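You operate a simulated robot arm through the tools that you are given. There is no shell and no other tool. Be economical: measure what you need, move in short steps, check, and stop when the job is done.

The job below is to be done with a simulated robot arm. You get a single attempt, and the scene is never put back.

JOB
Shut the engines down: levers to idle, FUEL and PUMP off, guard shut, BATTERY off last.
Fine: the levers are at idle before FUEL goes off.

The check looks at the end state, three seconds after you hand in, the way a careful person would. Anything else that was tipped, shoved, dropped, spilled or broken makes it a failure.

ROBOT AND FRAMES
A 6-joint arm with a two-finger parallel gripper, fixed in place. Base frame: the origin is at the foot of the arm, x ahead of it, y to its left, z up. Units: m, degrees, N and s.
With the tool pointing down near the work surface it reaches from about 0.18 to 0.84 m from the base axis. Its first joint turns from -166.0 to 166.0 degrees. Payload 3.91 kg.
Tool frame: the origin (TCP) lies between the finger pads and is the grasp point; the fingertips stand 0.03 m ahead of it; z points along the fingers, y is the line along which they close. The gripper opens to 0.11 m. The fingers are 0.02 m wide and 0.01 m thick; the gripper's body (0.048 by 0.112 m) begins 0.055 m behind the TCP.
Orientation is that of the tool frame in the base frame, as a unit quaternion [x, y, z, w]. With the fingers straight down and closing along the base's y, the tool's x points along the base's -x, its y along +y and its z along -z.

CONTROLS
- The arm moves only by the tool step_arm. Its argument "increments" is one flat list of numbers, 7 for each row, row after row: the turn, a rotation vector about the base's x, y, z in degrees, then the shift along the base's x, y, z in m, then the finger opening in m, from 0 to 0.11. In form: [wx, wy, wz, x, y, z, grip, wx, wy, wz, x, y, z, grip, ...]. A call has 1 to 20 rows; each row shifts and turns the commanded pose from where the row before left it. A row lasts 0.2 s, in which the tool goes at most 0.05 m and 8.6 degrees; a call with a longer step from one row to the next is refused whole, and so is a gripper value outside its range. Where a pose cannot be reached the arm comes as near as it can. A force on the tool above 90 N (or 10 N above the force at the start of the call, whichever is more), or a blocked arm, ends the call early, and 0.2 s more pass. Each finger travels about 0.108 m/s and halts on what it meets, pressing with about 44 N; the grip force reading is that of the motor and also rises with nothing between the fingers. The clock runs only during rows and for 0.2 s after the last one: add rows that do not move to give the fingers time. It gives the time, the measured TCP pose, the force on the tool (base axes), the opening and the grip force at its end, in the units of the frame above (readings bear some noise), and new pictures: "show" is both (left out), scene, wrist or none.
- Cameras (640 x 400 px; columns grow to the right, rows downward): "scene" is fixed at [0.0525, -0.5001, 1.3651]; the picture's right is [0.68, -0.73, 0.00], its down [-0.41, -0.38, -0.83] and it looks along [0.61, 0.56, -0.56] (base axes); focal length 331 px, centre (320, 200). "wrist" rides on the gripper at [-0.036, 0, -0.057] in the tool frame; the picture's right is [0.00, -1.00, 0.00], its down [0.97, 0.00, -0.24] and it looks along [0.24, 0.00, 0.97] (tool axes); focal length 218 px, centre (320, 200). There is no depth. A picture from a camera that has moved, and an enlarged one, comes with that camera's place and axes in the base frame and with its lens.
- lift_body(by): slides the trunk up (or, below 0, down) by that many m; the arm rides with it, the base frame stays. It gives what a move gives, with no picture.
- close_up(camera, box): a new picture of the part [left, top, right, bottom] of that camera's present view, enlarged. It takes no simulated time.
- hand_in(): hands the job in; it is judged then, once.

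Work in short steps. Places have to be worked out from the pictures, the camera data and where the tool is seen: move nearer, look again, correct. Check each grasp and each placing, and mend what went wrong. You have 120 turns and 150 pictures in all, those below and enlarged ones among them. Open the gripper and draw the arm clear of the work before you hand the job in, unless the task says otherwise; then end with one line.

The tools are called after ">>>" as a command line: name --argument value ..., lists and objects as JSON in quotes. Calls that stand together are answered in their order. step_arm: Moves the arm, as the interface text tells. Its arguments: {"type":"object","properties":{"increments":{"type":"array","items":{"type":"number"}},"show":{"type":"string","enum":["both","scene","wrist","none"]}},"required":["increments"]} The other tools are called the same way: lift_body (by) slides the trunk up or down; close_up (camera, box) takes an enlarged picture of a part of a camera's view; hand_in () hands the job in.

At the start:

```text
time_s: 0.0
tcp_pos: [0.2778, 0.2911, 1.0758]
tcp_rot: [0.0, 1.0, 0.0, 0.0]
ft_force: [0.6, 0.1, 0.0]
gripper_width: 0.1098
grip_force: 0.0
trunk travel left (down, up): [-0.375, 0.165]
```

scene: 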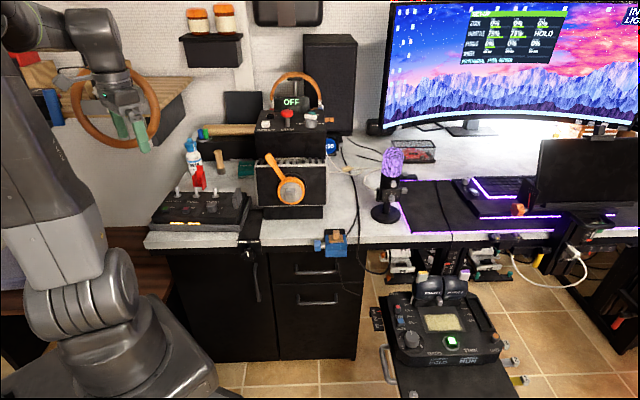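
wrist: 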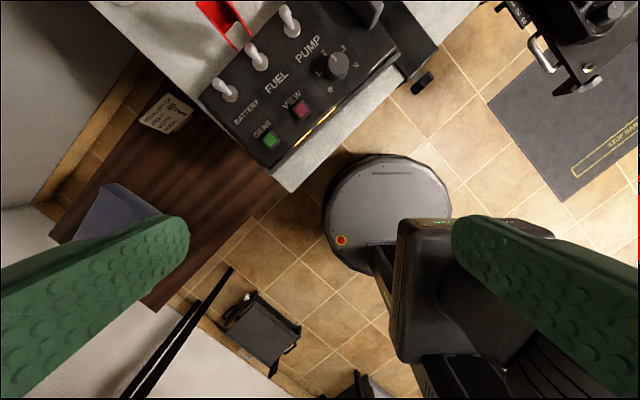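

I start with enlarged views of the switch panel, the lever unit and the screen.

>>> close_up --camera "scene" --box '[140, 130, 340, 255]'

>>> close_up --camera "scene" --box '[360, 255, 540, 395]'

>>> close_up --camera "scene" --box '[450, 0, 580, 80]'

>>> close_up --camera "wrist" --box '[180, 0, 440, 170]'

```text
3.20 times, centred on (240, 192) of scene
camera zoom: at [0.0525, -0.5001, 1.3651], right [0.68, -0.73, 0.0], down [-0.41, -0.38, -0.83], along [0.61, 0.56, -0.56], focal length 1060 px, centre (576, 224)
```

zoom: 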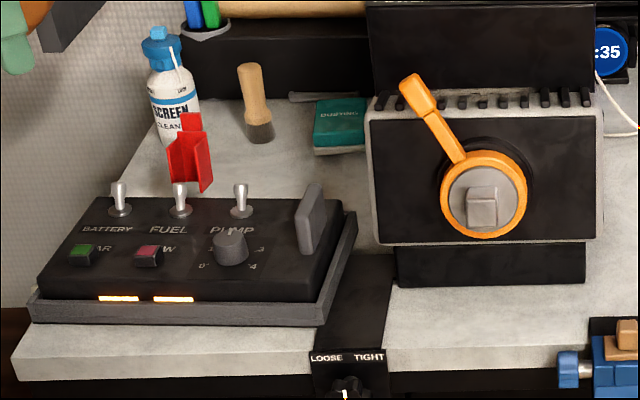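

```text
2.86 times, centred on (450, 325) of scene
camera zoom: at [0.0525, -0.5001, 1.3651], right [0.68, -0.73, 0.0], down [-0.41, -0.38, -0.83], along [0.61, 0.56, -0.56], focal length 946 px, centre (-51, -157)
```

zoom: 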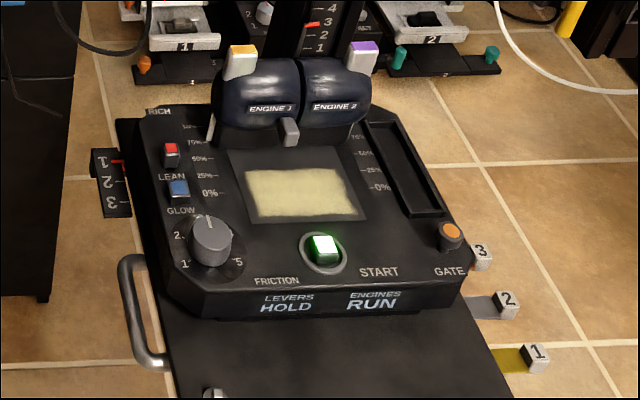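

```text
4.92 times, centred on (515, 40) of scene
camera zoom: at [0.0525, -0.5001, 1.3651], right [0.68, -0.73, 0.0], down [-0.41, -0.38, -0.83], along [0.61, 0.56, -0.56], focal length 1631 px, centre (-640, 988)
```

zoom: 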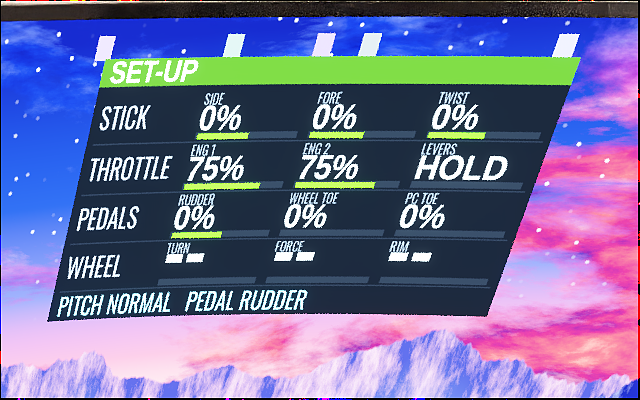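

```text
2.35 times, centred on (310, 85) of wrist
camera zoom: at [0.3146, 0.2923, 1.1326], right [0.0, -1.0, 0.0], down [-0.97, 0.0, 0.24], along [-0.24, 0.0, -0.97], focal length 514 px, centre (344, 471)
```

zoom: 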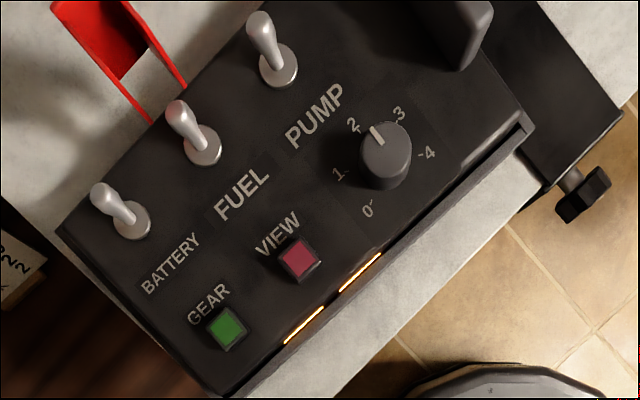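

Levers read 75% and engines RUN. The unit sits at about (0.65,-0.33) and the switch panel at about (0.39..0.47, 0.42..0.33, 0.79). I move over in front of the throttle unit for a closer look.

>>> step_arm --increments '[0, 0, 0, 0.0087, -0.0422, 0.0017, 0.08, 0, 0, 0, 0.0087, -0.0422, 0.0017, 0.05, 0, 0, 0, 0.0087, -0.0422, 0.0017, 0.03, 0, 0, 0, 0.0087, -0.0422, 0.0017, 0.02, 0, 0, 0, 0.0087, -0.0422, 0.0017, 0.02, 0, 0, 0, 0.0087, -0.0422, 0.0017, 0.02, 0, 0, 0, 0.0087, -0.0422, 0.0017, 0.02, 0, 0, 0, 0.0087, -0.0422, 0.0017, 0.02, 0, 0, 0, 0.0087, -0.0422, 0.0017, 0.02, 0, 0, 0, 0.0087, -0.0422, 0.0017, 0.02, 0, 0, 0, 0.0087, -0.0422, 0.0017, 0.02, 0, 0, 0, 0.0087, -0.0422, 0.0017, 0.02, 0, 0, 0, 0.0087, -0.0422, 0.0017, 0.02, 0, 0, 0, 0.0087, -0.0422, 0.0017, 0.02]'

```text
time_s: 3.0
tcp_pos: [0.4016, -0.3001, 1.1015]
tcp_rot: [-0.002, 1.0, 0.0, 0.001]
ft_force: [-0.7, 0.0, 0.1]
gripper_width: 0.0202
grip_force: 0.1
trunk travel left (down, up): [-0.375, 0.165]
camera wrist: at [0.4383, -0.2997, 1.1577], right [0.0, -1.0, 0.0], down [-0.97, 0.0, 0.24], along [-0.24, 0.0, -0.97], focal length 218 px, centre (320, 200)
```

scene: 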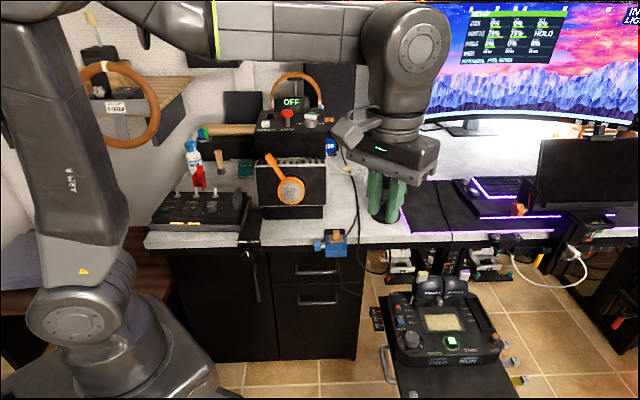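
wrist: 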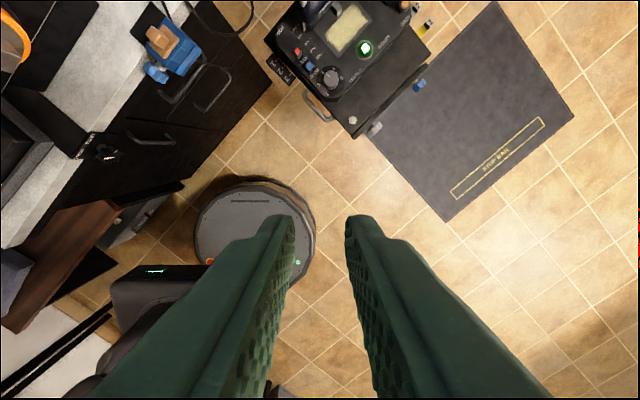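

The button face triangulates to about (0.66,-0.41,0.57), well below the desk. I lower the trunk 0.2 m and move nearer.

>>> lift_body --by -0.2

>>> step_arm --increments '[0, 0, 0, 0.03, -0.01, 0, 0.02, 0, 0, 0, 0.03, -0.01, 0, 0.02, 0, 0, 0, 0.03, -0.01, 0, 0.02, 0, 0, 0, 0.03, -0.01, 0, 0.02, 0, 0, 0, 0.03, -0.01, 0, 0.02]'

```text
time_s: 5.2
tcp_pos: [0.4005, -0.2995, 0.9006]
tcp_rot: [0.0, 1.0, 0.001, 0.0]
ft_force: [0.0, 0.6, 0.5]
gripper_width: 0.0201
grip_force: 0.1
trunk travel left (down, up): [-0.175, 0.365]
```

```text
time_s: 6.4
tcp_pos: [0.5506, -0.3493, 0.9008]
tcp_rot: [0.0, 1.0, -0.001, 0.0]
ft_force: [0.5, 0.5, 1.0]
gripper_width: 0.0202
grip_force: 0.0
trunk travel left (down, up): [-0.175, 0.365]
camera wrist: at [0.5879, -0.3491, 0.9584], right [0.0, -1.0, 0.0], down [-0.97, 0.0, 0.24], along [-0.24, 0.0, -0.97], focal length 218 px, centre (320, 200)
```

scene: 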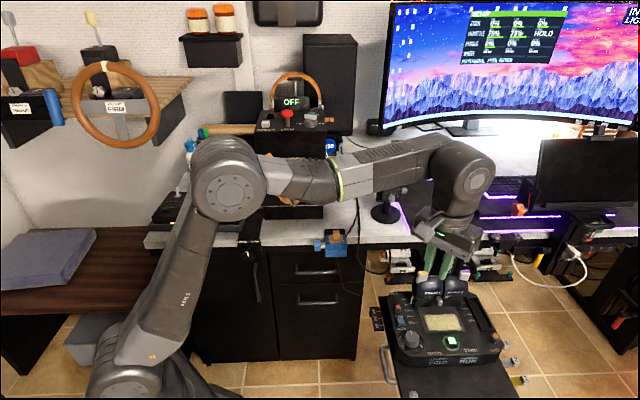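
wrist: 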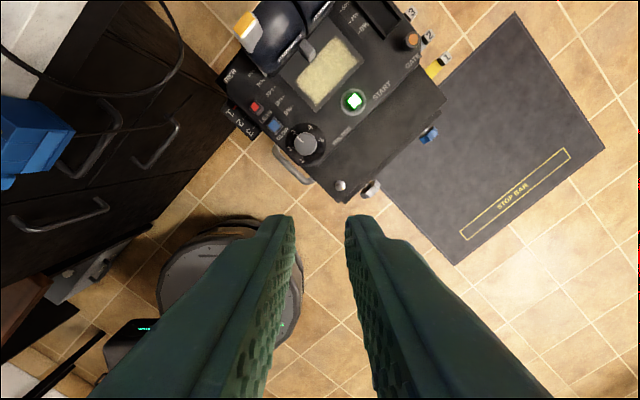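

Closer look at the throttle unit from both cameras.

>>> close_up --camera "wrist" --box '[210, 0, 460, 160]'

>>> close_up --camera "scene" --box '[380, 255, 508, 335]'

```text
2.50 times, centred on (335, 80) of wrist
camera zoom: at [0.5879, -0.3491, 0.9584], right [0.0, -1.0, 0.0], down [-0.97, 0.0, 0.24], along [-0.24, 0.0, -0.97], focal length 546 px, centre (282, 500)
```

zoom: 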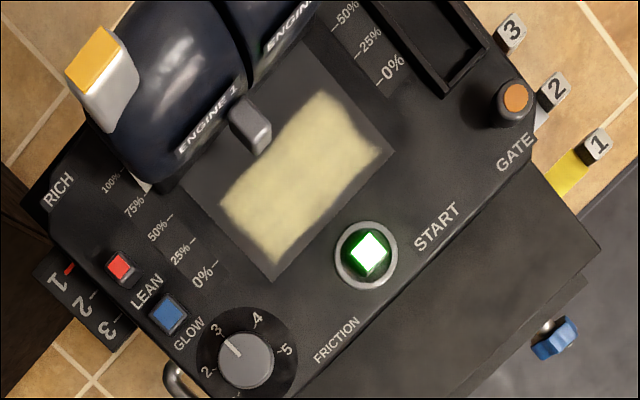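

```text
5.00 times, centred on (444, 295) of scene
camera zoom: at [0.0525, -0.5001, 1.3651], right [0.68, -0.73, 0.0], down [-0.41, -0.38, -0.83], along [0.61, 0.56, -0.56], focal length 1656 px, centre (-300, -275)
```

zoom: 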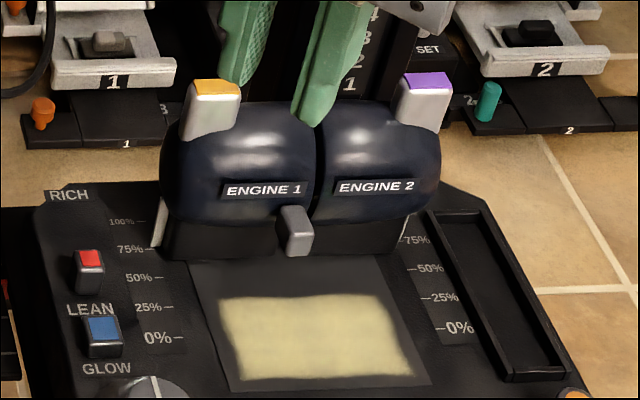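

The handles' caps are at about (0.70,-0.28,0.72), and the unit's forward axis is about (0.77,0.64). I turn the tool 40° about z to align with the unit and move above the far side of the handles.

>>> step_arm --increments '[0, 0, 8, 0.03, 0.01, 0, 0.03, 0, 0, 8, 0.03, 0.01, 0, 0.04, 0, 0, 8, 0.03, 0.01, -0.01, 0.055, 0, 0, 8, 0.03, 0.01, -0.01, 0.055, 0, 0, 8, 0.03, 0.01, -0.02, 0.055, 0, 0, 0, 0.02, 0.0, 0, 0.055]'

```text
time_s: 7.8
tcp_pos: [0.7207, -0.2994, 0.8604]
tcp_rot: [-0.343, 0.939, -0.001, 0.001]
ft_force: [-0.2, 0.3, 0.4]
gripper_width: 0.0549
grip_force: 0.0
trunk travel left (down, up): [-0.175, 0.365]
camera wrist: at [0.7496, -0.2758, 0.9181], right [0.64, -0.76, 0.0], down [-0.74, -0.63, 0.24], along [-0.18, -0.15, -0.97], focal length 218 px, centre (320, 200)
```

scene: 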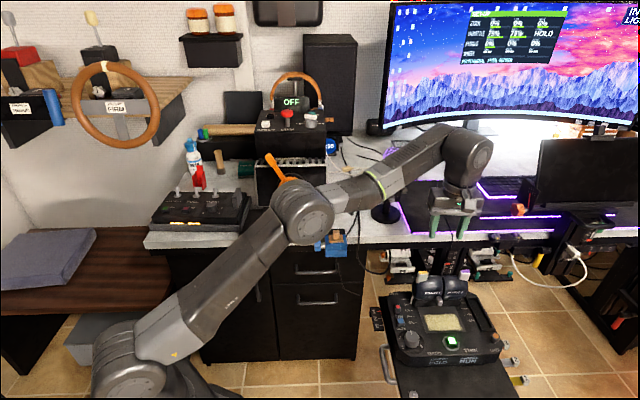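
wrist: 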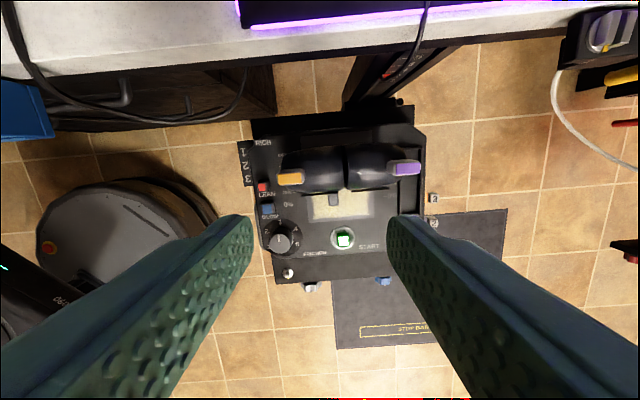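

The levers span v≈0.646–0.80, u≈0.35–0.40, with a gap at v≈0.721. I move above the far side and check that the reach is enough before descending.

>>> step_arm --increments '[0, 0, 0, 0.022, 0.0067, -0.02, 0.055, 0, 0, 0, 0.022, 0.0067, -0.02, 0.055, 0, 0, 0, 0.022, 0.0066, -0.02, 0.055, 0, 0, 0, 0, 0, 0, 0.055]'

```text
time_s: 8.8
tcp_pos: [0.7644, -0.2705, 0.7929]
tcp_rot: [-0.342, 0.94, 0.0, 0.001]
ft_force: [0.6, -0.2, 0.3]
gripper_width: 0.0548
grip_force: 0.2
out of reach, approached as far as the arm can: row 1, 2, 3
trunk travel left (down, up): [-0.175, 0.365]
camera wrist: at [0.7928, -0.247, 0.8503], right [0.64, -0.77, 0.0], down [-0.74, -0.62, 0.24], along [-0.18, -0.16, -0.97], focal length 218 px, centre (320, 200)
```

scene: 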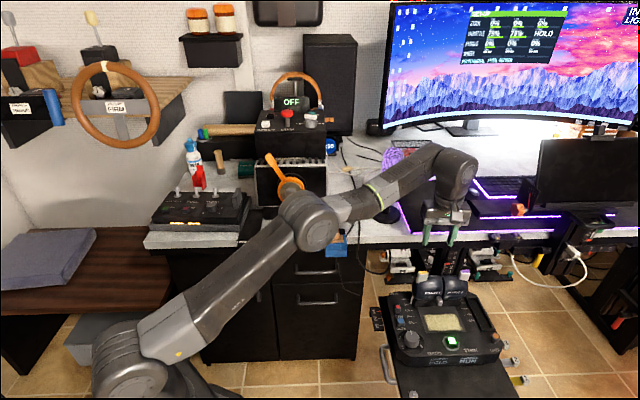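
wrist: 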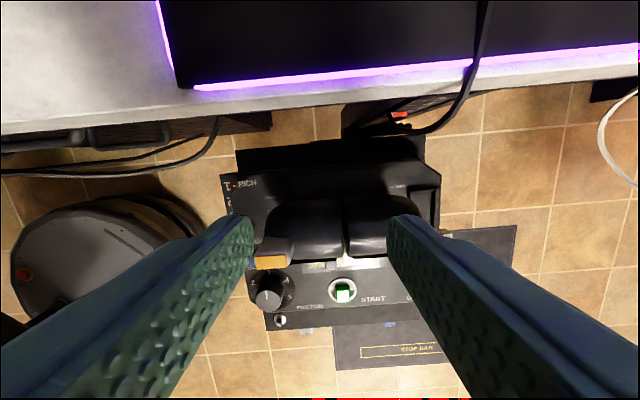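

The reach stops short at this trunk height because the arm is stretched upward. I raise the trunk 0.14 and descend again.

>>> lift_body --by 0.14

>>> step_arm --increments '[0, 0, 0, 0, 0, -0.04, 0.055, 0, 0, 0, 0, 0, -0.04, 0.055, 0, 0, 0, 0, 0, -0.04, 0.055, 0, 0, 0, 0.012, -0.007, 0, 0.055, 0, 0, 0, 0.012, -0.007, 0, 0.055, 0, 0, 0, 0, 0, 0, 0.055]'

```text
time_s: 10.4
tcp_pos: [0.7641, -0.2705, 0.9321]
tcp_rot: [-0.342, 0.94, 0.0, 0.0]
ft_force: [1.1, -0.2, -0.6]
gripper_width: 0.0549
grip_force: 0.2
trunk travel left (down, up): [-0.315, 0.225]
```

```text
time_s: 11.8
tcp_pos: [0.7888, -0.284, 0.8135]
tcp_rot: [-0.342, 0.94, -0.001, 0.0]
ft_force: [0.7, 0.0, -0.3]
gripper_width: 0.0549
grip_force: 0.0
trunk travel left (down, up): [-0.315, 0.225]
camera wrist: at [0.8173, -0.2607, 0.871], right [0.64, -0.77, 0.0], down [-0.74, -0.62, 0.24], along [-0.18, -0.15, -0.97], focal length 218 px, centre (320, 200)
```

scene: 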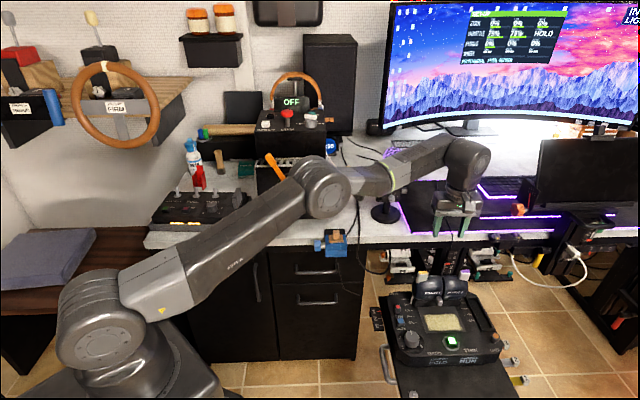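
wrist: 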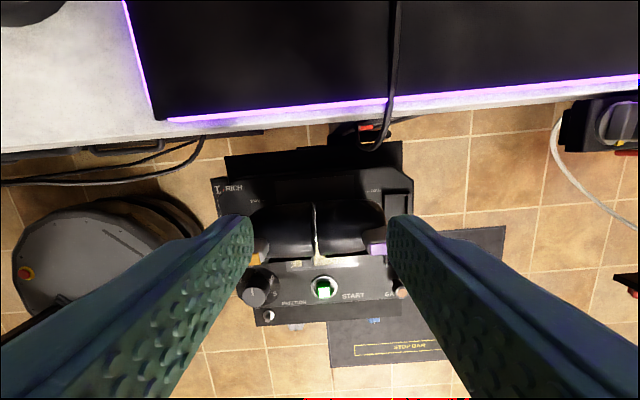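

The reach is good (u≈0.42, v≈0.725). I descend to TCP z≈0.69 behind the handles with a small contact check.

>>> step_arm --increments '[0, 0, 0, 0, 0, -0.03, 0.055, 0, 0, 0, 0, 0, -0.03, 0.055, 0, 0, 0, 0, 0, -0.03, 0.055, 0, 0, 0, 0, 0, -0.03, 0.055, 0, 0, 0, 0, 0, 0, 0.055]'

>>> close_up --camera "scene" --box '[380, 185, 540, 285]'

```text
time_s: 13.0
tcp_pos: [0.7892, -0.2856, 0.6926]
tcp_rot: [-0.342, 0.94, -0.001, 0.001]
ft_force: [-0.1, 0.3, 0.1]
gripper_width: 0.0547
grip_force: 0.1
trunk travel left (down, up): [-0.315, 0.225]
camera wrist: at [0.8176, -0.2617, 0.7507], right [0.64, -0.77, 0.0], down [-0.74, -0.62, 0.24], along [-0.18, -0.16, -0.97], focal length 218 px, centre (320, 200)
```

scene: 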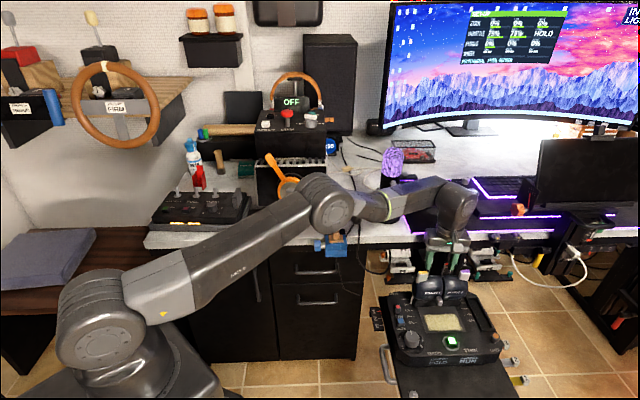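
wrist: 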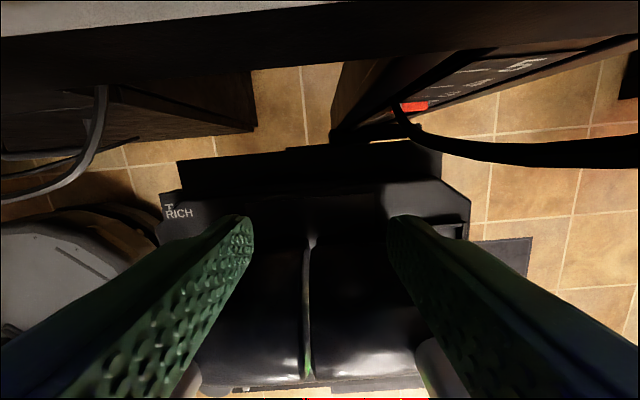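

```text
4.00 times, centred on (460, 235) of scene
camera zoom: at [0.0525, -0.5001, 1.3651], right [0.68, -0.73, 0.0], down [-0.41, -0.38, -0.83], along [0.61, 0.56, -0.56], focal length 1325 px, centre (-240, 60)
```

zoom: 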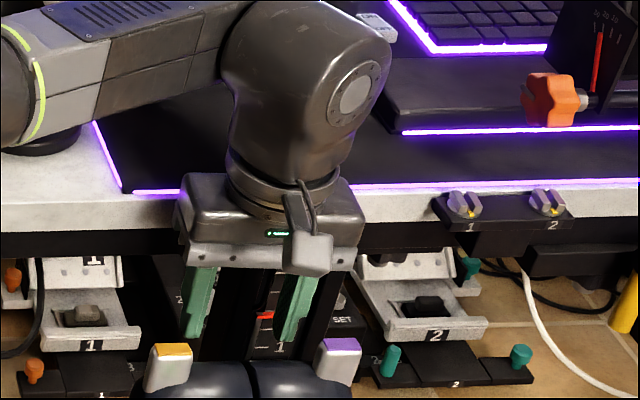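

The fingers are behind the handles without contact. I pull back along (-0.77,-0.64) gently.

>>> step_arm --increments '[0, 0, 0, -0.0077, -0.0064, 0, 0.055, 0, 0, 0, -0.0077, -0.0064, 0, 0.055, 0, 0, 0, -0.0077, -0.0064, 0, 0.055]'

>>> close_up --camera "scene" --box '[380, 255, 508, 335]'

>>> close_up --camera "scene" --box '[450, 0, 580, 80]'

```text
time_s: 13.8
tcp_pos: [0.7647, -0.3049, 0.6927]
tcp_rot: [-0.342, 0.94, -0.001, 0.0]
ft_force: [-0.2, 0.8, -0.2]
gripper_width: 0.0553
grip_force: 0.4
trunk travel left (down, up): [-0.315, 0.225]
camera wrist: at [0.7939, -0.2804, 0.7507], right [0.64, -0.77, 0.0], down [-0.74, -0.62, 0.24], along [-0.18, -0.15, -0.97], focal length 218 px, centre (320, 200)
```

scene: 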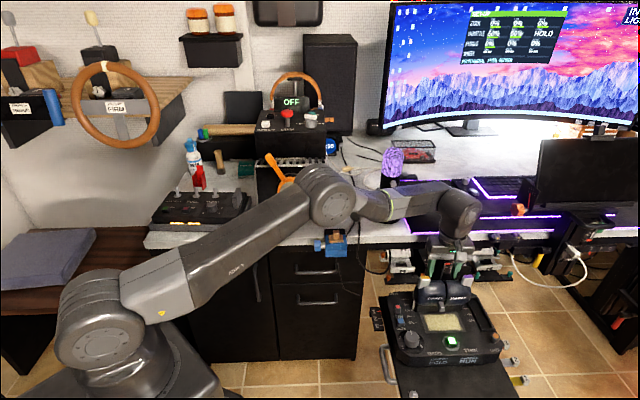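
wrist: 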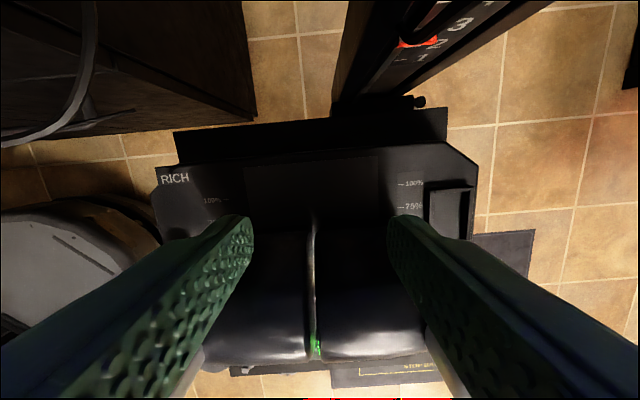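

```text
5.00 times, centred on (444, 295) of scene
camera zoom: at [0.0525, -0.5001, 1.3651], right [0.68, -0.73, 0.0], down [-0.41, -0.38, -0.83], along [0.61, 0.56, -0.56], focal length 1656 px, centre (-300, -275)
```

zoom: 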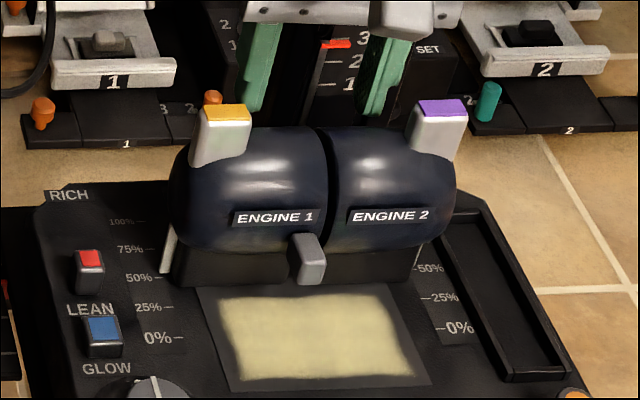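

```text
4.92 times, centred on (515, 40) of scene
camera zoom: at [0.0525, -0.5001, 1.3651], right [0.68, -0.73, 0.0], down [-0.41, -0.38, -0.83], along [0.61, 0.56, -0.56], focal length 1631 px, centre (-640, 988)
```

zoom: 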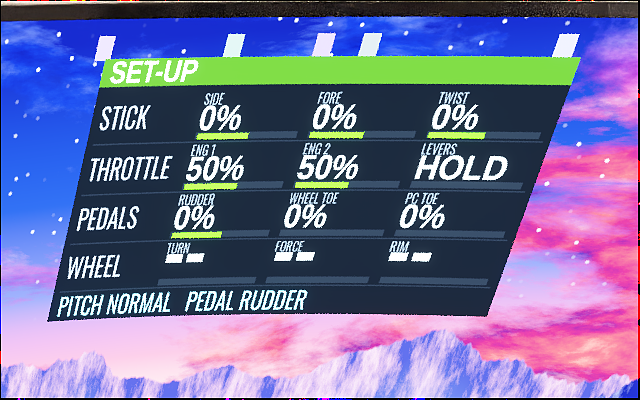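

It works: both levers are now at 50%. I continue in steps.

>>> step_arm --increments '[0, 0, 0, -0.0077, -0.0064, 0, 0.055, 0, 0, 0, -0.0077, -0.0064, 0, 0.055, 0, 0, 0, -0.0077, -0.0064, 0, 0.055, 0, 0, 0, -0.0038, -0.0032, 0, 0.055]' --show "none"

>>> close_up --camera "scene" --box '[450, 0, 580, 80]'

>>> close_up --camera "scene" --box '[380, 255, 508, 335]'

```text
time_s: 14.8
tcp_pos: [0.7367, -0.3261, 0.6935]
tcp_rot: [-0.342, 0.94, -0.001, 0.0]
ft_force: [2.8, 0.4, -0.9]
gripper_width: 0.0554
grip_force: 1.0
trunk travel left (down, up): [-0.315, 0.225]
```

```text
4.92 times, centred on (515, 40) of scene
camera zoom: at [0.0525, -0.5001, 1.3651], right [0.68, -0.73, 0.0], down [-0.41, -0.38, -0.83], along [0.61, 0.56, -0.56], focal length 1631 px, centre (-640, 988)
```

zoom: 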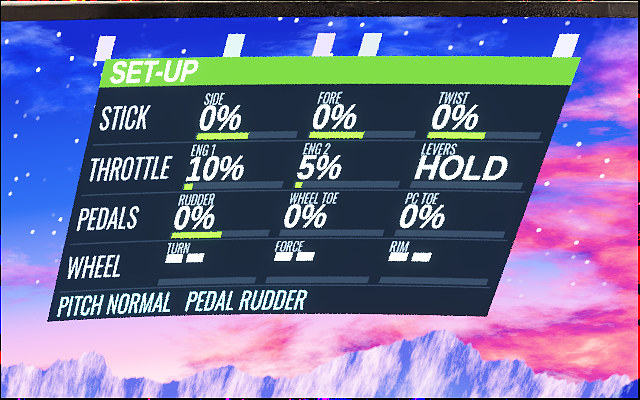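

```text
5.00 times, centred on (444, 295) of scene
camera zoom: at [0.0525, -0.5001, 1.3651], right [0.68, -0.73, 0.0], down [-0.41, -0.38, -0.83], along [0.61, 0.56, -0.56], focal length 1656 px, centre (-300, -275)
```

zoom: 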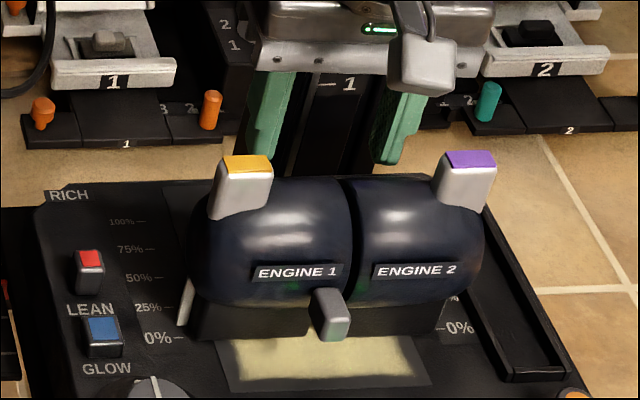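

The levers read 10% and 5%. I take a few more millimetres in small steps.

>>> step_arm --increments '[0, 0, 0, -0.0023, -0.0019, 0, 0.055, 0, 0, 0, -0.0015, -0.0013, 0, 0.055]' --show "none"

>>> close_up --camera "scene" --box '[450, 0, 580, 80]'

```text
time_s: 15.4
tcp_pos: [0.7346, -0.3278, 0.6937]
tcp_rot: [-0.342, 0.94, -0.001, 0.0]
ft_force: [3.6, 2.1, -0.7]
gripper_width: 0.0555
grip_force: 0.4
trunk travel left (down, up): [-0.315, 0.225]
```

```text
4.92 times, centred on (515, 40) of scene
camera zoom: at [0.0525, -0.5001, 1.3651], right [0.68, -0.73, 0.0], down [-0.41, -0.38, -0.83], along [0.61, 0.56, -0.56], focal length 1631 px, centre (-640, 988)
```

zoom: 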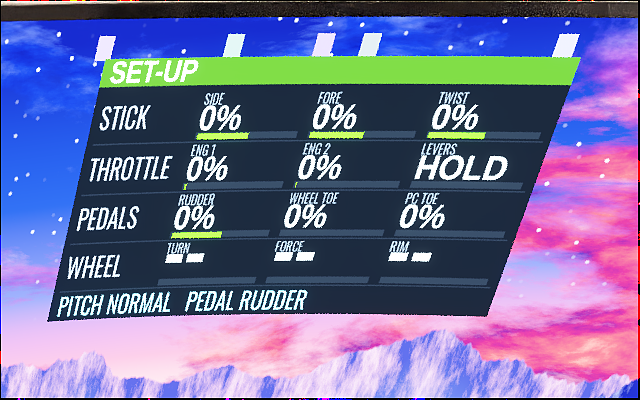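

Both read 0% with a sliver of bar left. I press gently against the stop to seat them fully.

>>> step_arm --increments '[0, 0, 0, -0.0015, -0.0013, 0, 0.055, 0, 0, 0, -0.0015, -0.0013, 0, 0.055]' --show "none"

>>> close_up --camera "scene" --box '[450, 0, 580, 80]'

>>> close_up --camera "scene" --box '[360, 255, 540, 395]'

```text
time_s: 16.0
tcp_pos: [0.733, -0.3293, 0.6926]
tcp_rot: [-0.343, 0.939, -0.001, 0.001]
ft_force: [16.4, 11.9, 2.8]
gripper_width: 0.0556
grip_force: 0.5
trunk travel left (down, up): [-0.315, 0.225]
```

```text
4.92 times, centred on (515, 40) of scene
camera zoom: at [0.0525, -0.5001, 1.3651], right [0.68, -0.73, 0.0], down [-0.41, -0.38, -0.83], along [0.61, 0.56, -0.56], focal length 1631 px, centre (-640, 988)
```

zoom: 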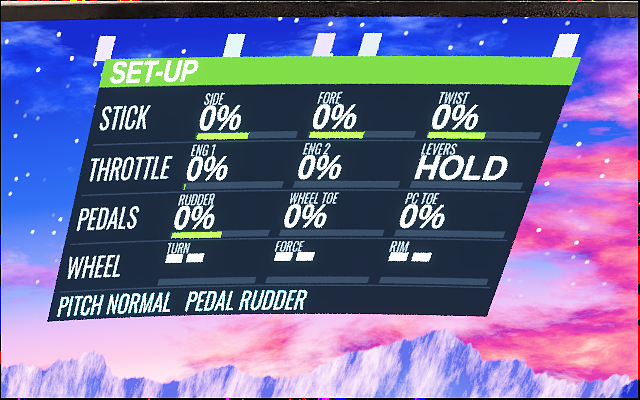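

```text
2.86 times, centred on (450, 325) of scene
camera zoom: at [0.0525, -0.5001, 1.3651], right [0.68, -0.73, 0.0], down [-0.41, -0.38, -0.83], along [0.61, 0.56, -0.56], focal length 946 px, centre (-51, -157)
```

zoom: 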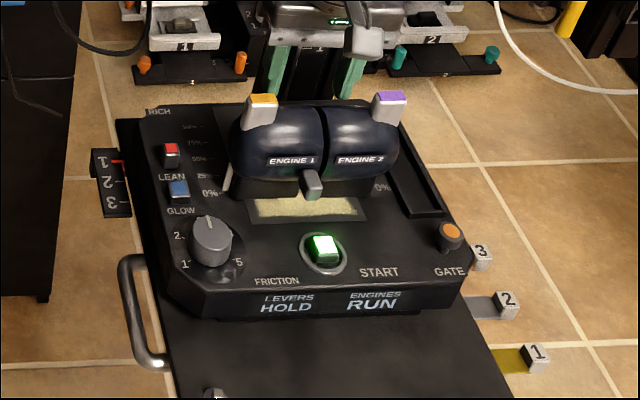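

Engine 2 is against its stop, and engine 1 is within about 1%. A small yaw presses the engine 1 finger slightly more.

>>> step_arm --increments '[0, 0, 3, 0, 0, 0, 0.055, 0, 0, 0, 0, 0, 0, 0.055]' --show "none"

>>> close_up --camera "scene" --box '[450, 0, 580, 80]'

```text
time_s: 16.6
tcp_pos: [0.7318, -0.3297, 0.693]
tcp_rot: [-0.367, 0.93, -0.001, 0.0]
ft_force: [16.6, 18.2, 3.7]
gripper_width: 0.0543
grip_force: 0.0
trunk travel left (down, up): [-0.315, 0.225]
```

```text
4.92 times, centred on (515, 40) of scene
camera zoom: at [0.0525, -0.5001, 1.3651], right [0.68, -0.73, 0.0], down [-0.41, -0.38, -0.83], along [0.61, 0.56, -0.56], focal length 1631 px, centre (-640, 988)
```

zoom: 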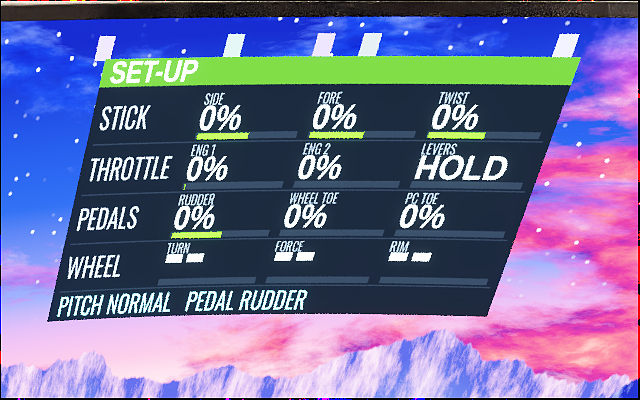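

Both levers are on the idle stop. I back off forward, then lift clear.

>>> step_arm --increments '[0, 0, -3, 0.0077, 0.0064, 0, 0.055, 0, 0, 0, 0.0077, 0.0064, 0, 0.055, 0, 0, 0, 0, 0, 0.04, 0.055, 0, 0, 0, 0, 0, 0.045, 0.055, 0, 0, 0, 0, 0, 0.045, 0.055, 0, 0, 0, -0.03, 0, 0.045, 0.055, 0, 0, 0, -0.03, 0, 0.045, 0.03, 0, 0, 0, -0.04, 0.02, 0.03, 0.0, 0, 0, 0, -0.04, 0.02, 0.03, 0.0]' --show "scene"

>>> close_up --camera "scene" --box '[360, 255, 540, 395]'

>>> close_up --camera "scene" --box '[450, 0, 580, 80]'

```text
refused: row 6 steps farther than a row can; nothing moved
```

```text
2.86 times, centred on (450, 325) of scene
camera zoom: at [0.0525, -0.5001, 1.3651], right [0.68, -0.73, 0.0], down [-0.41, -0.38, -0.83], along [0.61, 0.56, -0.56], focal length 946 px, centre (-51, -157)
```

zoom: 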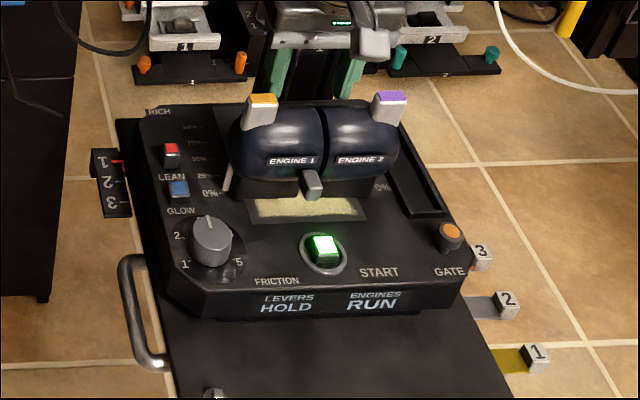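

```text
4.92 times, centred on (515, 40) of scene
camera zoom: at [0.0525, -0.5001, 1.3651], right [0.68, -0.73, 0.0], down [-0.41, -0.38, -0.83], along [0.61, 0.56, -0.56], focal length 1631 px, centre (-640, 988)
```

zoom: 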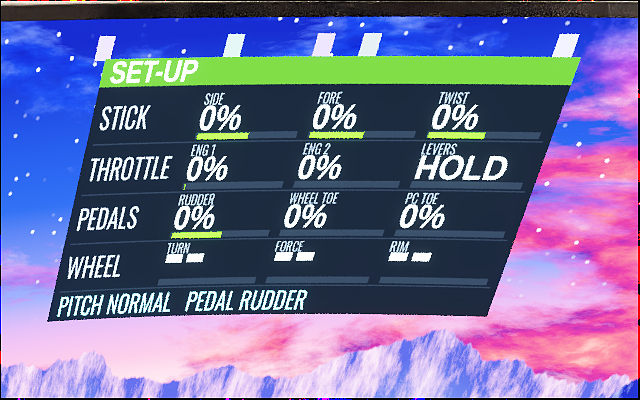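

The call was refused because one step was too long. I send the same move with smaller steps.

>>> step_arm --increments '[0, 0, -3, 0.0077, 0.0064, 0, 0.055, 0, 0, 0, 0.0077, 0.0064, 0, 0.055, 0, 0, 0, 0, 0, 0.04, 0.055, 0, 0, 0, 0, 0, 0.045, 0.055, 0, 0, 0, 0, 0, 0.045, 0.055, 0, 0, 0, -0.025, 0, 0.04, 0.055, 0, 0, 0, -0.025, 0, 0.04, 0.03, 0, 0, 0, -0.035, 0.015, 0.03, 0.0, 0, 0, 0, -0.035, 0.015, 0.03, 0.0]' --show "scene"

>>> close_up --camera "scene" --box '[450, 0, 580, 80]'

```text
time_s: 18.6
tcp_pos: [0.6265, -0.2881, 0.9626]
tcp_rot: [-0.341, 0.94, -0.001, 0.001]
ft_force: [-0.3, 0.1, -0.9]
gripper_width: 0.0
grip_force: 37.6
trunk travel left (down, up): [-0.315, 0.225]
```

scene: 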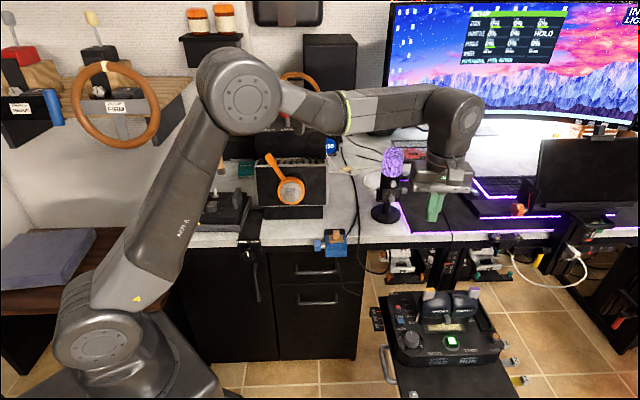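

```text
4.92 times, centred on (515, 40) of scene
camera zoom: at [0.0525, -0.5001, 1.3651], right [0.68, -0.73, 0.0], down [-0.41, -0.38, -0.83], along [0.61, 0.56, -0.56], focal length 1631 px, centre (-640, 988)
```

zoom: 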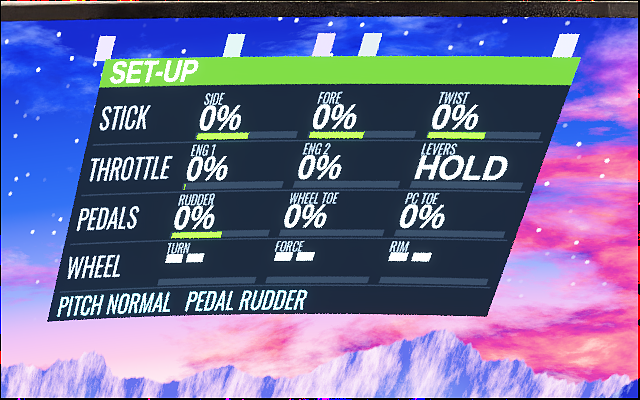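

The levers hold 0%. I raise the trunk and travel in close to the base around to the switch panel, keeping the fingers closed.

>>> lift_body --by 0.06

>>> step_arm --increments '[0, 0, 0, -0.0344, 0.023, 0, 0, 0, 0, 0, -0.0344, 0.023, 0, 0, 0, 0, 0, -0.0344, 0.023, 0, 0, 0, 0, 0, -0.0344, 0.023, 0, 0, 0, 0, 0, -0.0344, 0.023, 0, 0, 0, 0, 0, -0.0344, 0.023, 0, 0, 0, 0, 0, -0.0067, 0.0417, 0, 0, 0, 0, 0, -0.0067, 0.0417, 0, 0, 0, 0, 0, -0.0067, 0.0417, 0, 0, 0, 0, 0, -0.0067, 0.0417, 0, 0, 0, 0, 0, -0.0067, 0.0417, 0, 0, 0, 0, 0, -0.0067, 0.0417, 0, 0, 0, 0, 0, -0.0008, 0.0385, 0, 0, 0, 0, 0, -0.0008, 0.0385, 0, 0, 0, 0, 0, -0.0008, 0.0385, 0, 0, 0, 0, 0, -0.0008, 0.0385, 0, 0, 0, 0, 0, -0.0008, 0.0385, 0, 0, 0, 0, 0, -0.0008, 0.0385, 0, 0]'

```text
time_s: 19.6
tcp_pos: [0.6259, -0.2888, 1.022]
tcp_rot: [-0.342, 0.94, -0.001, 0.0]
ft_force: [0.1, 0.6, 0.4]
gripper_width: 0.0001
grip_force: 37.3
trunk travel left (down, up): [-0.375, 0.165]
```

```text
time_s: 23.4
tcp_pos: [0.3752, 0.3301, 1.0195]
tcp_rot: [-0.342, 0.94, -0.001, 0.0]
ft_force: [0.7, 0.5, -0.2]
gripper_width: 0.0
grip_force: 37.1
trunk travel left (down, up): [-0.375, 0.165]
camera wrist: at [0.4039, 0.3541, 1.0776], right [0.64, -0.77, 0.0], down [-0.74, -0.62, 0.24], along [-0.18, -0.16, -0.97], focal length 218 px, centre (320, 200)
```

scene: 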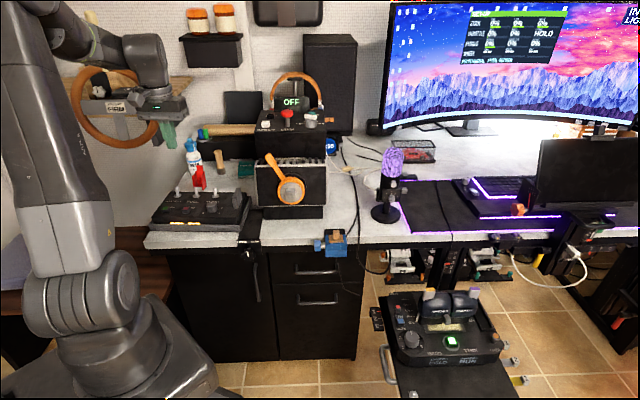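
wrist: 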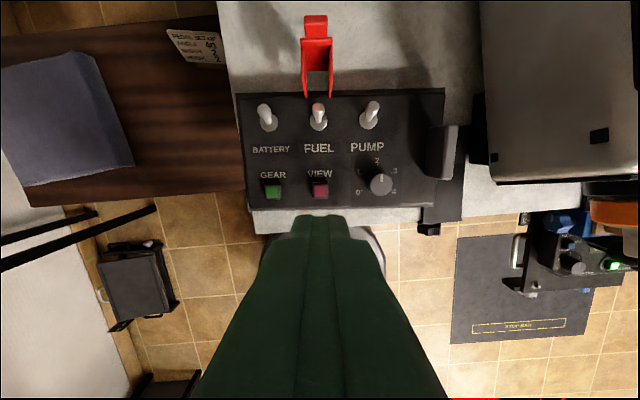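

>>> close_up --camera "wrist" --box '[230, 10, 470, 160]'

>>> close_up --camera "scene" --box '[150, 150, 270, 225]'

```text
2.67 times, centred on (350, 85) of wrist
camera zoom: at [0.4039, 0.3541, 1.0776], right [0.64, -0.77, 0.0], down [-0.74, -0.62, 0.24], along [-0.18, -0.16, -0.97], focal length 582 px, centre (240, 507)
```

zoom: 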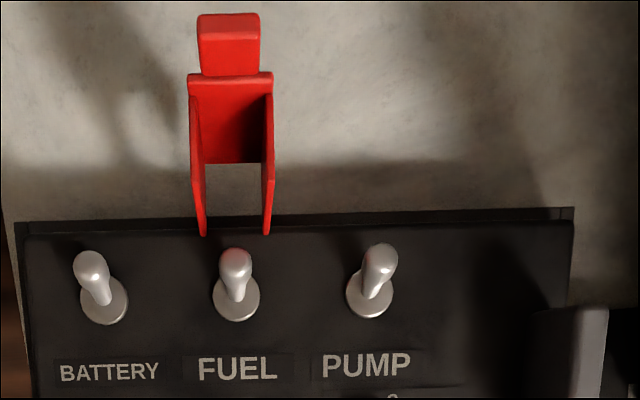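

```text
5.33 times, centred on (210, 188) of scene
camera zoom: at [0.0525, -0.5001, 1.3651], right [0.68, -0.73, 0.0], down [-0.41, -0.38, -0.83], along [0.61, 0.56, -0.56], focal length 1767 px, centre (907, 267)
```

zoom: 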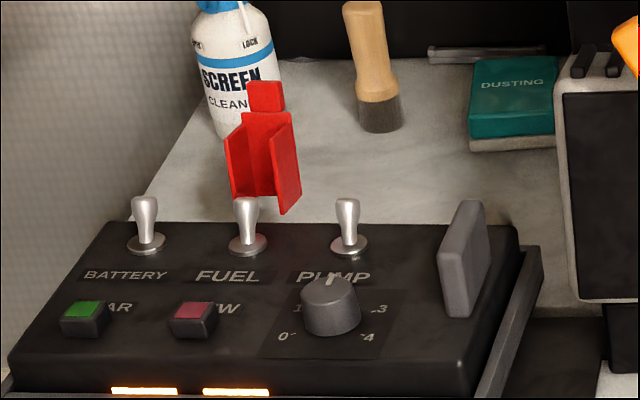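

All toggles lean forward (ON). FUEL's tip is at about (0.435,0.381,0.82), and the open guard's hinge is just in front of it. I pinch the toggle rather than push from the guard side, so I descend above FUEL with the fingers slightly open.

>>> step_arm --increments '[0, 0, 0, 0.0149, 0.0128, -0.02, 0.02, 0, 0, 0, 0.0149, 0.0128, -0.03, 0.035, 0, 0, 0, 0.0149, 0.0128, -0.035, 0.035, 0, 0, 0, 0.0148, 0.0128, -0.035, 0.035, 0, 0, 0, 0, 0, -0.03, 0.035, 0, 0, 0, 0, 0, 0, 0.035]'

>>> close_up --camera "scene" --box '[150, 130, 270, 205]'

>>> close_up --camera "wrist" --box '[200, 120, 440, 270]'

```text
time_s: 24.8
tcp_pos: [0.4346, 0.3807, 0.8719]
tcp_rot: [-0.342, 0.94, -0.001, 0.001]
ft_force: [-0.8, 0.7, 0.2]
gripper_width: 0.035
grip_force: 0.1
trunk travel left (down, up): [-0.375, 0.165]
camera wrist: at [0.4625, 0.4031, 0.9281], right [0.64, -0.77, 0.0], down [-0.74, -0.62, 0.24], along [-0.18, -0.15, -0.97], focal length 218 px, centre (320, 200)
```

scene: 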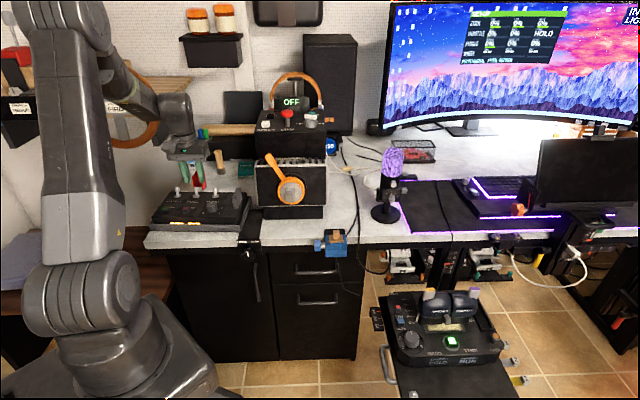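
wrist: 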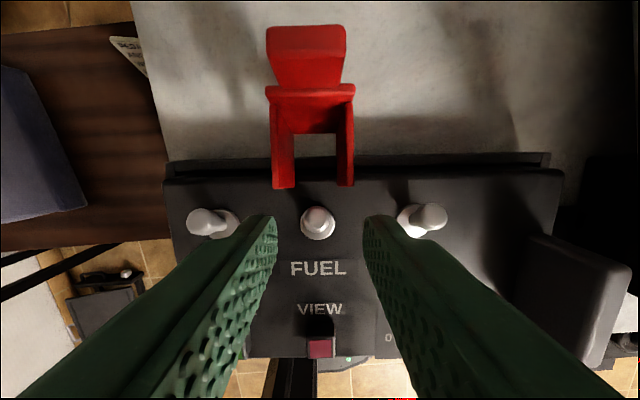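

```text
5.33 times, centred on (210, 168) of scene
camera zoom: at [0.0525, -0.5001, 1.3651], right [0.68, -0.73, 0.0], down [-0.41, -0.38, -0.83], along [0.61, 0.56, -0.56], focal length 1767 px, centre (907, 373)
```

zoom: 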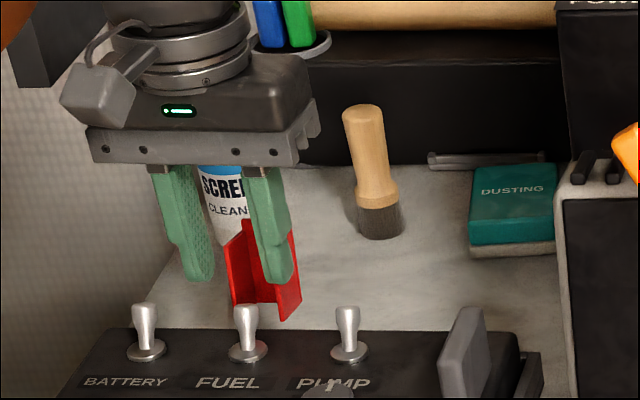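

```text
2.67 times, centred on (320, 195) of wrist
camera zoom: at [0.4625, 0.4031, 0.9281], right [0.64, -0.77, 0.0], down [-0.74, -0.62, 0.24], along [-0.18, -0.15, -0.97], focal length 582 px, centre (320, 213)
```

zoom: 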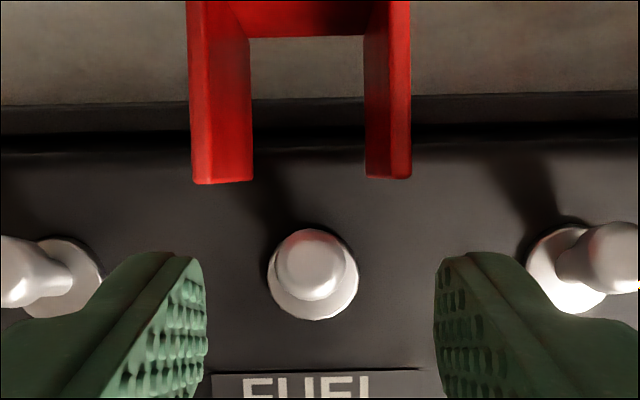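

The toggle is centred between the fingers. I shift back 6 mm to clear the guard arms, descend to tip z≈0.806 and pinch.

>>> step_arm --increments '[0, 0, 0, -0.0046, -0.0035, -0.018, 0.035, 0, 0, 0, 0, 0, -0.018, 0.035, 0, 0, 0, 0, 0, 0, 0.02, 0, 0, 0, 0, 0, 0, 0.006, 0, 0, 0, 0, 0, 0, 0.006]'

>>> close_up --camera "scene" --box '[150, 150, 270, 225]'

```text
time_s: 26.0
tcp_pos: [0.4289, 0.3775, 0.8355]
tcp_rot: [-0.343, 0.939, -0.001, 0.001]
ft_force: [1.0, -0.2, 0.2]
gripper_width: 0.0132
grip_force: 44.6
trunk travel left (down, up): [-0.375, 0.165]
camera wrist: at [0.4581, 0.401, 0.8926], right [0.64, -0.77, 0.0], down [-0.74, -0.62, 0.24], along [-0.18, -0.16, -0.97], focal length 218 px, centre (320, 200)
```

scene: 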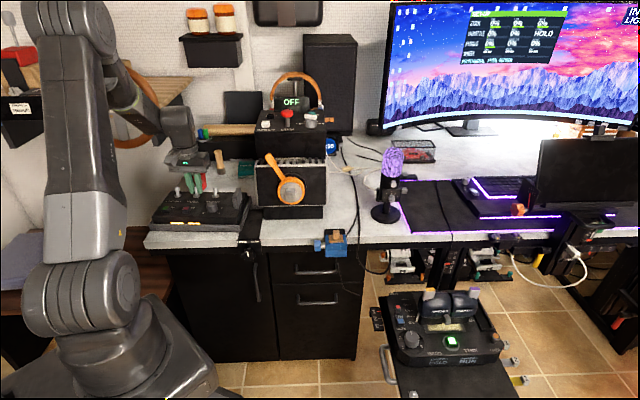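
wrist: 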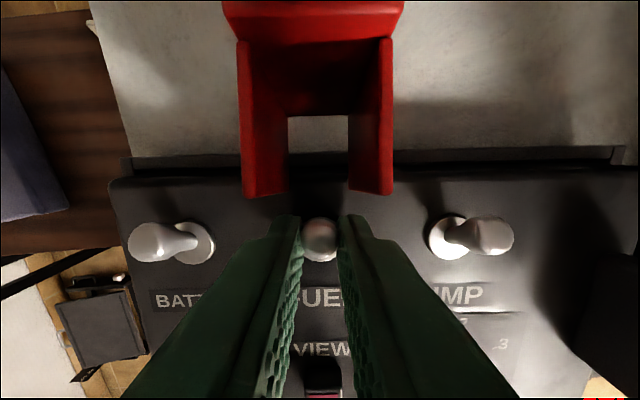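

```text
5.33 times, centred on (210, 188) of scene
camera zoom: at [0.0525, -0.5001, 1.3651], right [0.68, -0.73, 0.0], down [-0.41, -0.38, -0.83], along [0.61, 0.56, -0.56], focal length 1767 px, centre (907, 267)
```

zoom: 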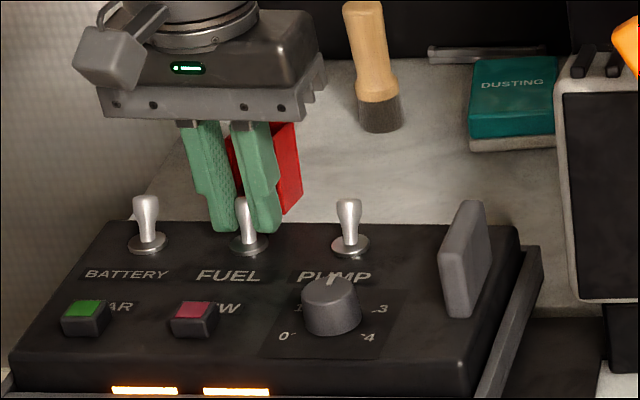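

FUEL is pinched (13 mm). I drag it back by about 25 mm.

>>> step_arm --increments '[0, 0, 0, -0.0061, -0.0051, 0.002, 0.006, 0, 0, 0, -0.0061, -0.0051, 0.0, 0.006, 0, 0, 0, -0.0061, -0.0051, -0.002, 0.006, 0, 0, 0, 0, 0, 0, 0.006]'

>>> close_up --camera "scene" --box '[150, 150, 270, 225]'

```text
time_s: 27.0
tcp_pos: [0.4094, 0.3608, 0.8365]
tcp_rot: [-0.342, 0.94, -0.001, -0.001]
ft_force: [0.7, -0.5, 0.2]
gripper_width: 0.0058
grip_force: 0.1
trunk travel left (down, up): [-0.375, 0.165]
camera wrist: at [0.4377, 0.3842, 0.8933], right [0.64, -0.77, 0.0], down [-0.74, -0.62, 0.24], along [-0.18, -0.16, -0.97], focal length 218 px, centre (320, 200)
```

scene: 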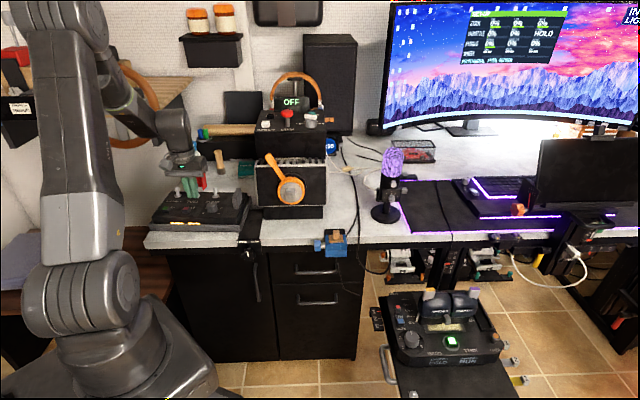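
wrist: 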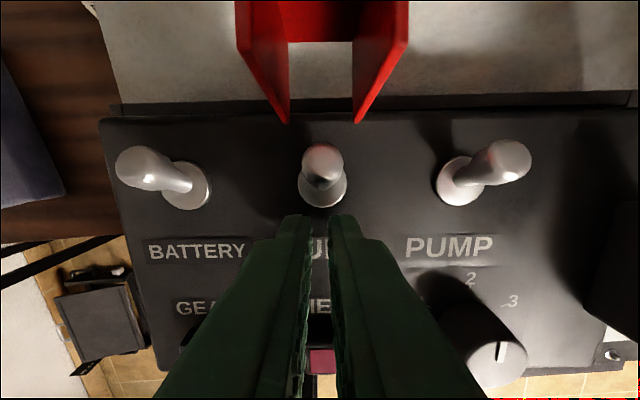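

```text
5.33 times, centred on (210, 188) of scene
camera zoom: at [0.0525, -0.5001, 1.3651], right [0.68, -0.73, 0.0], down [-0.41, -0.38, -0.83], along [0.61, 0.56, -0.56], focal length 1767 px, centre (907, 267)
```

zoom: 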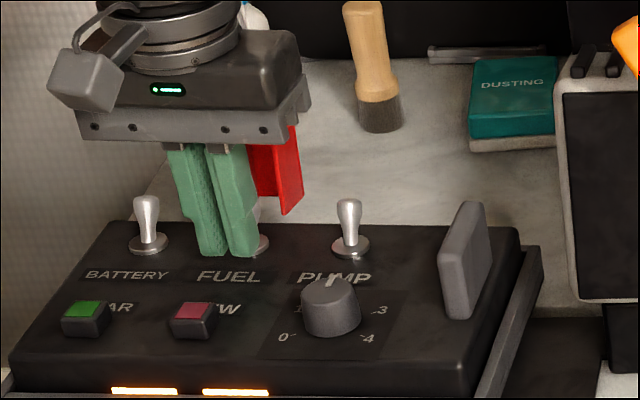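

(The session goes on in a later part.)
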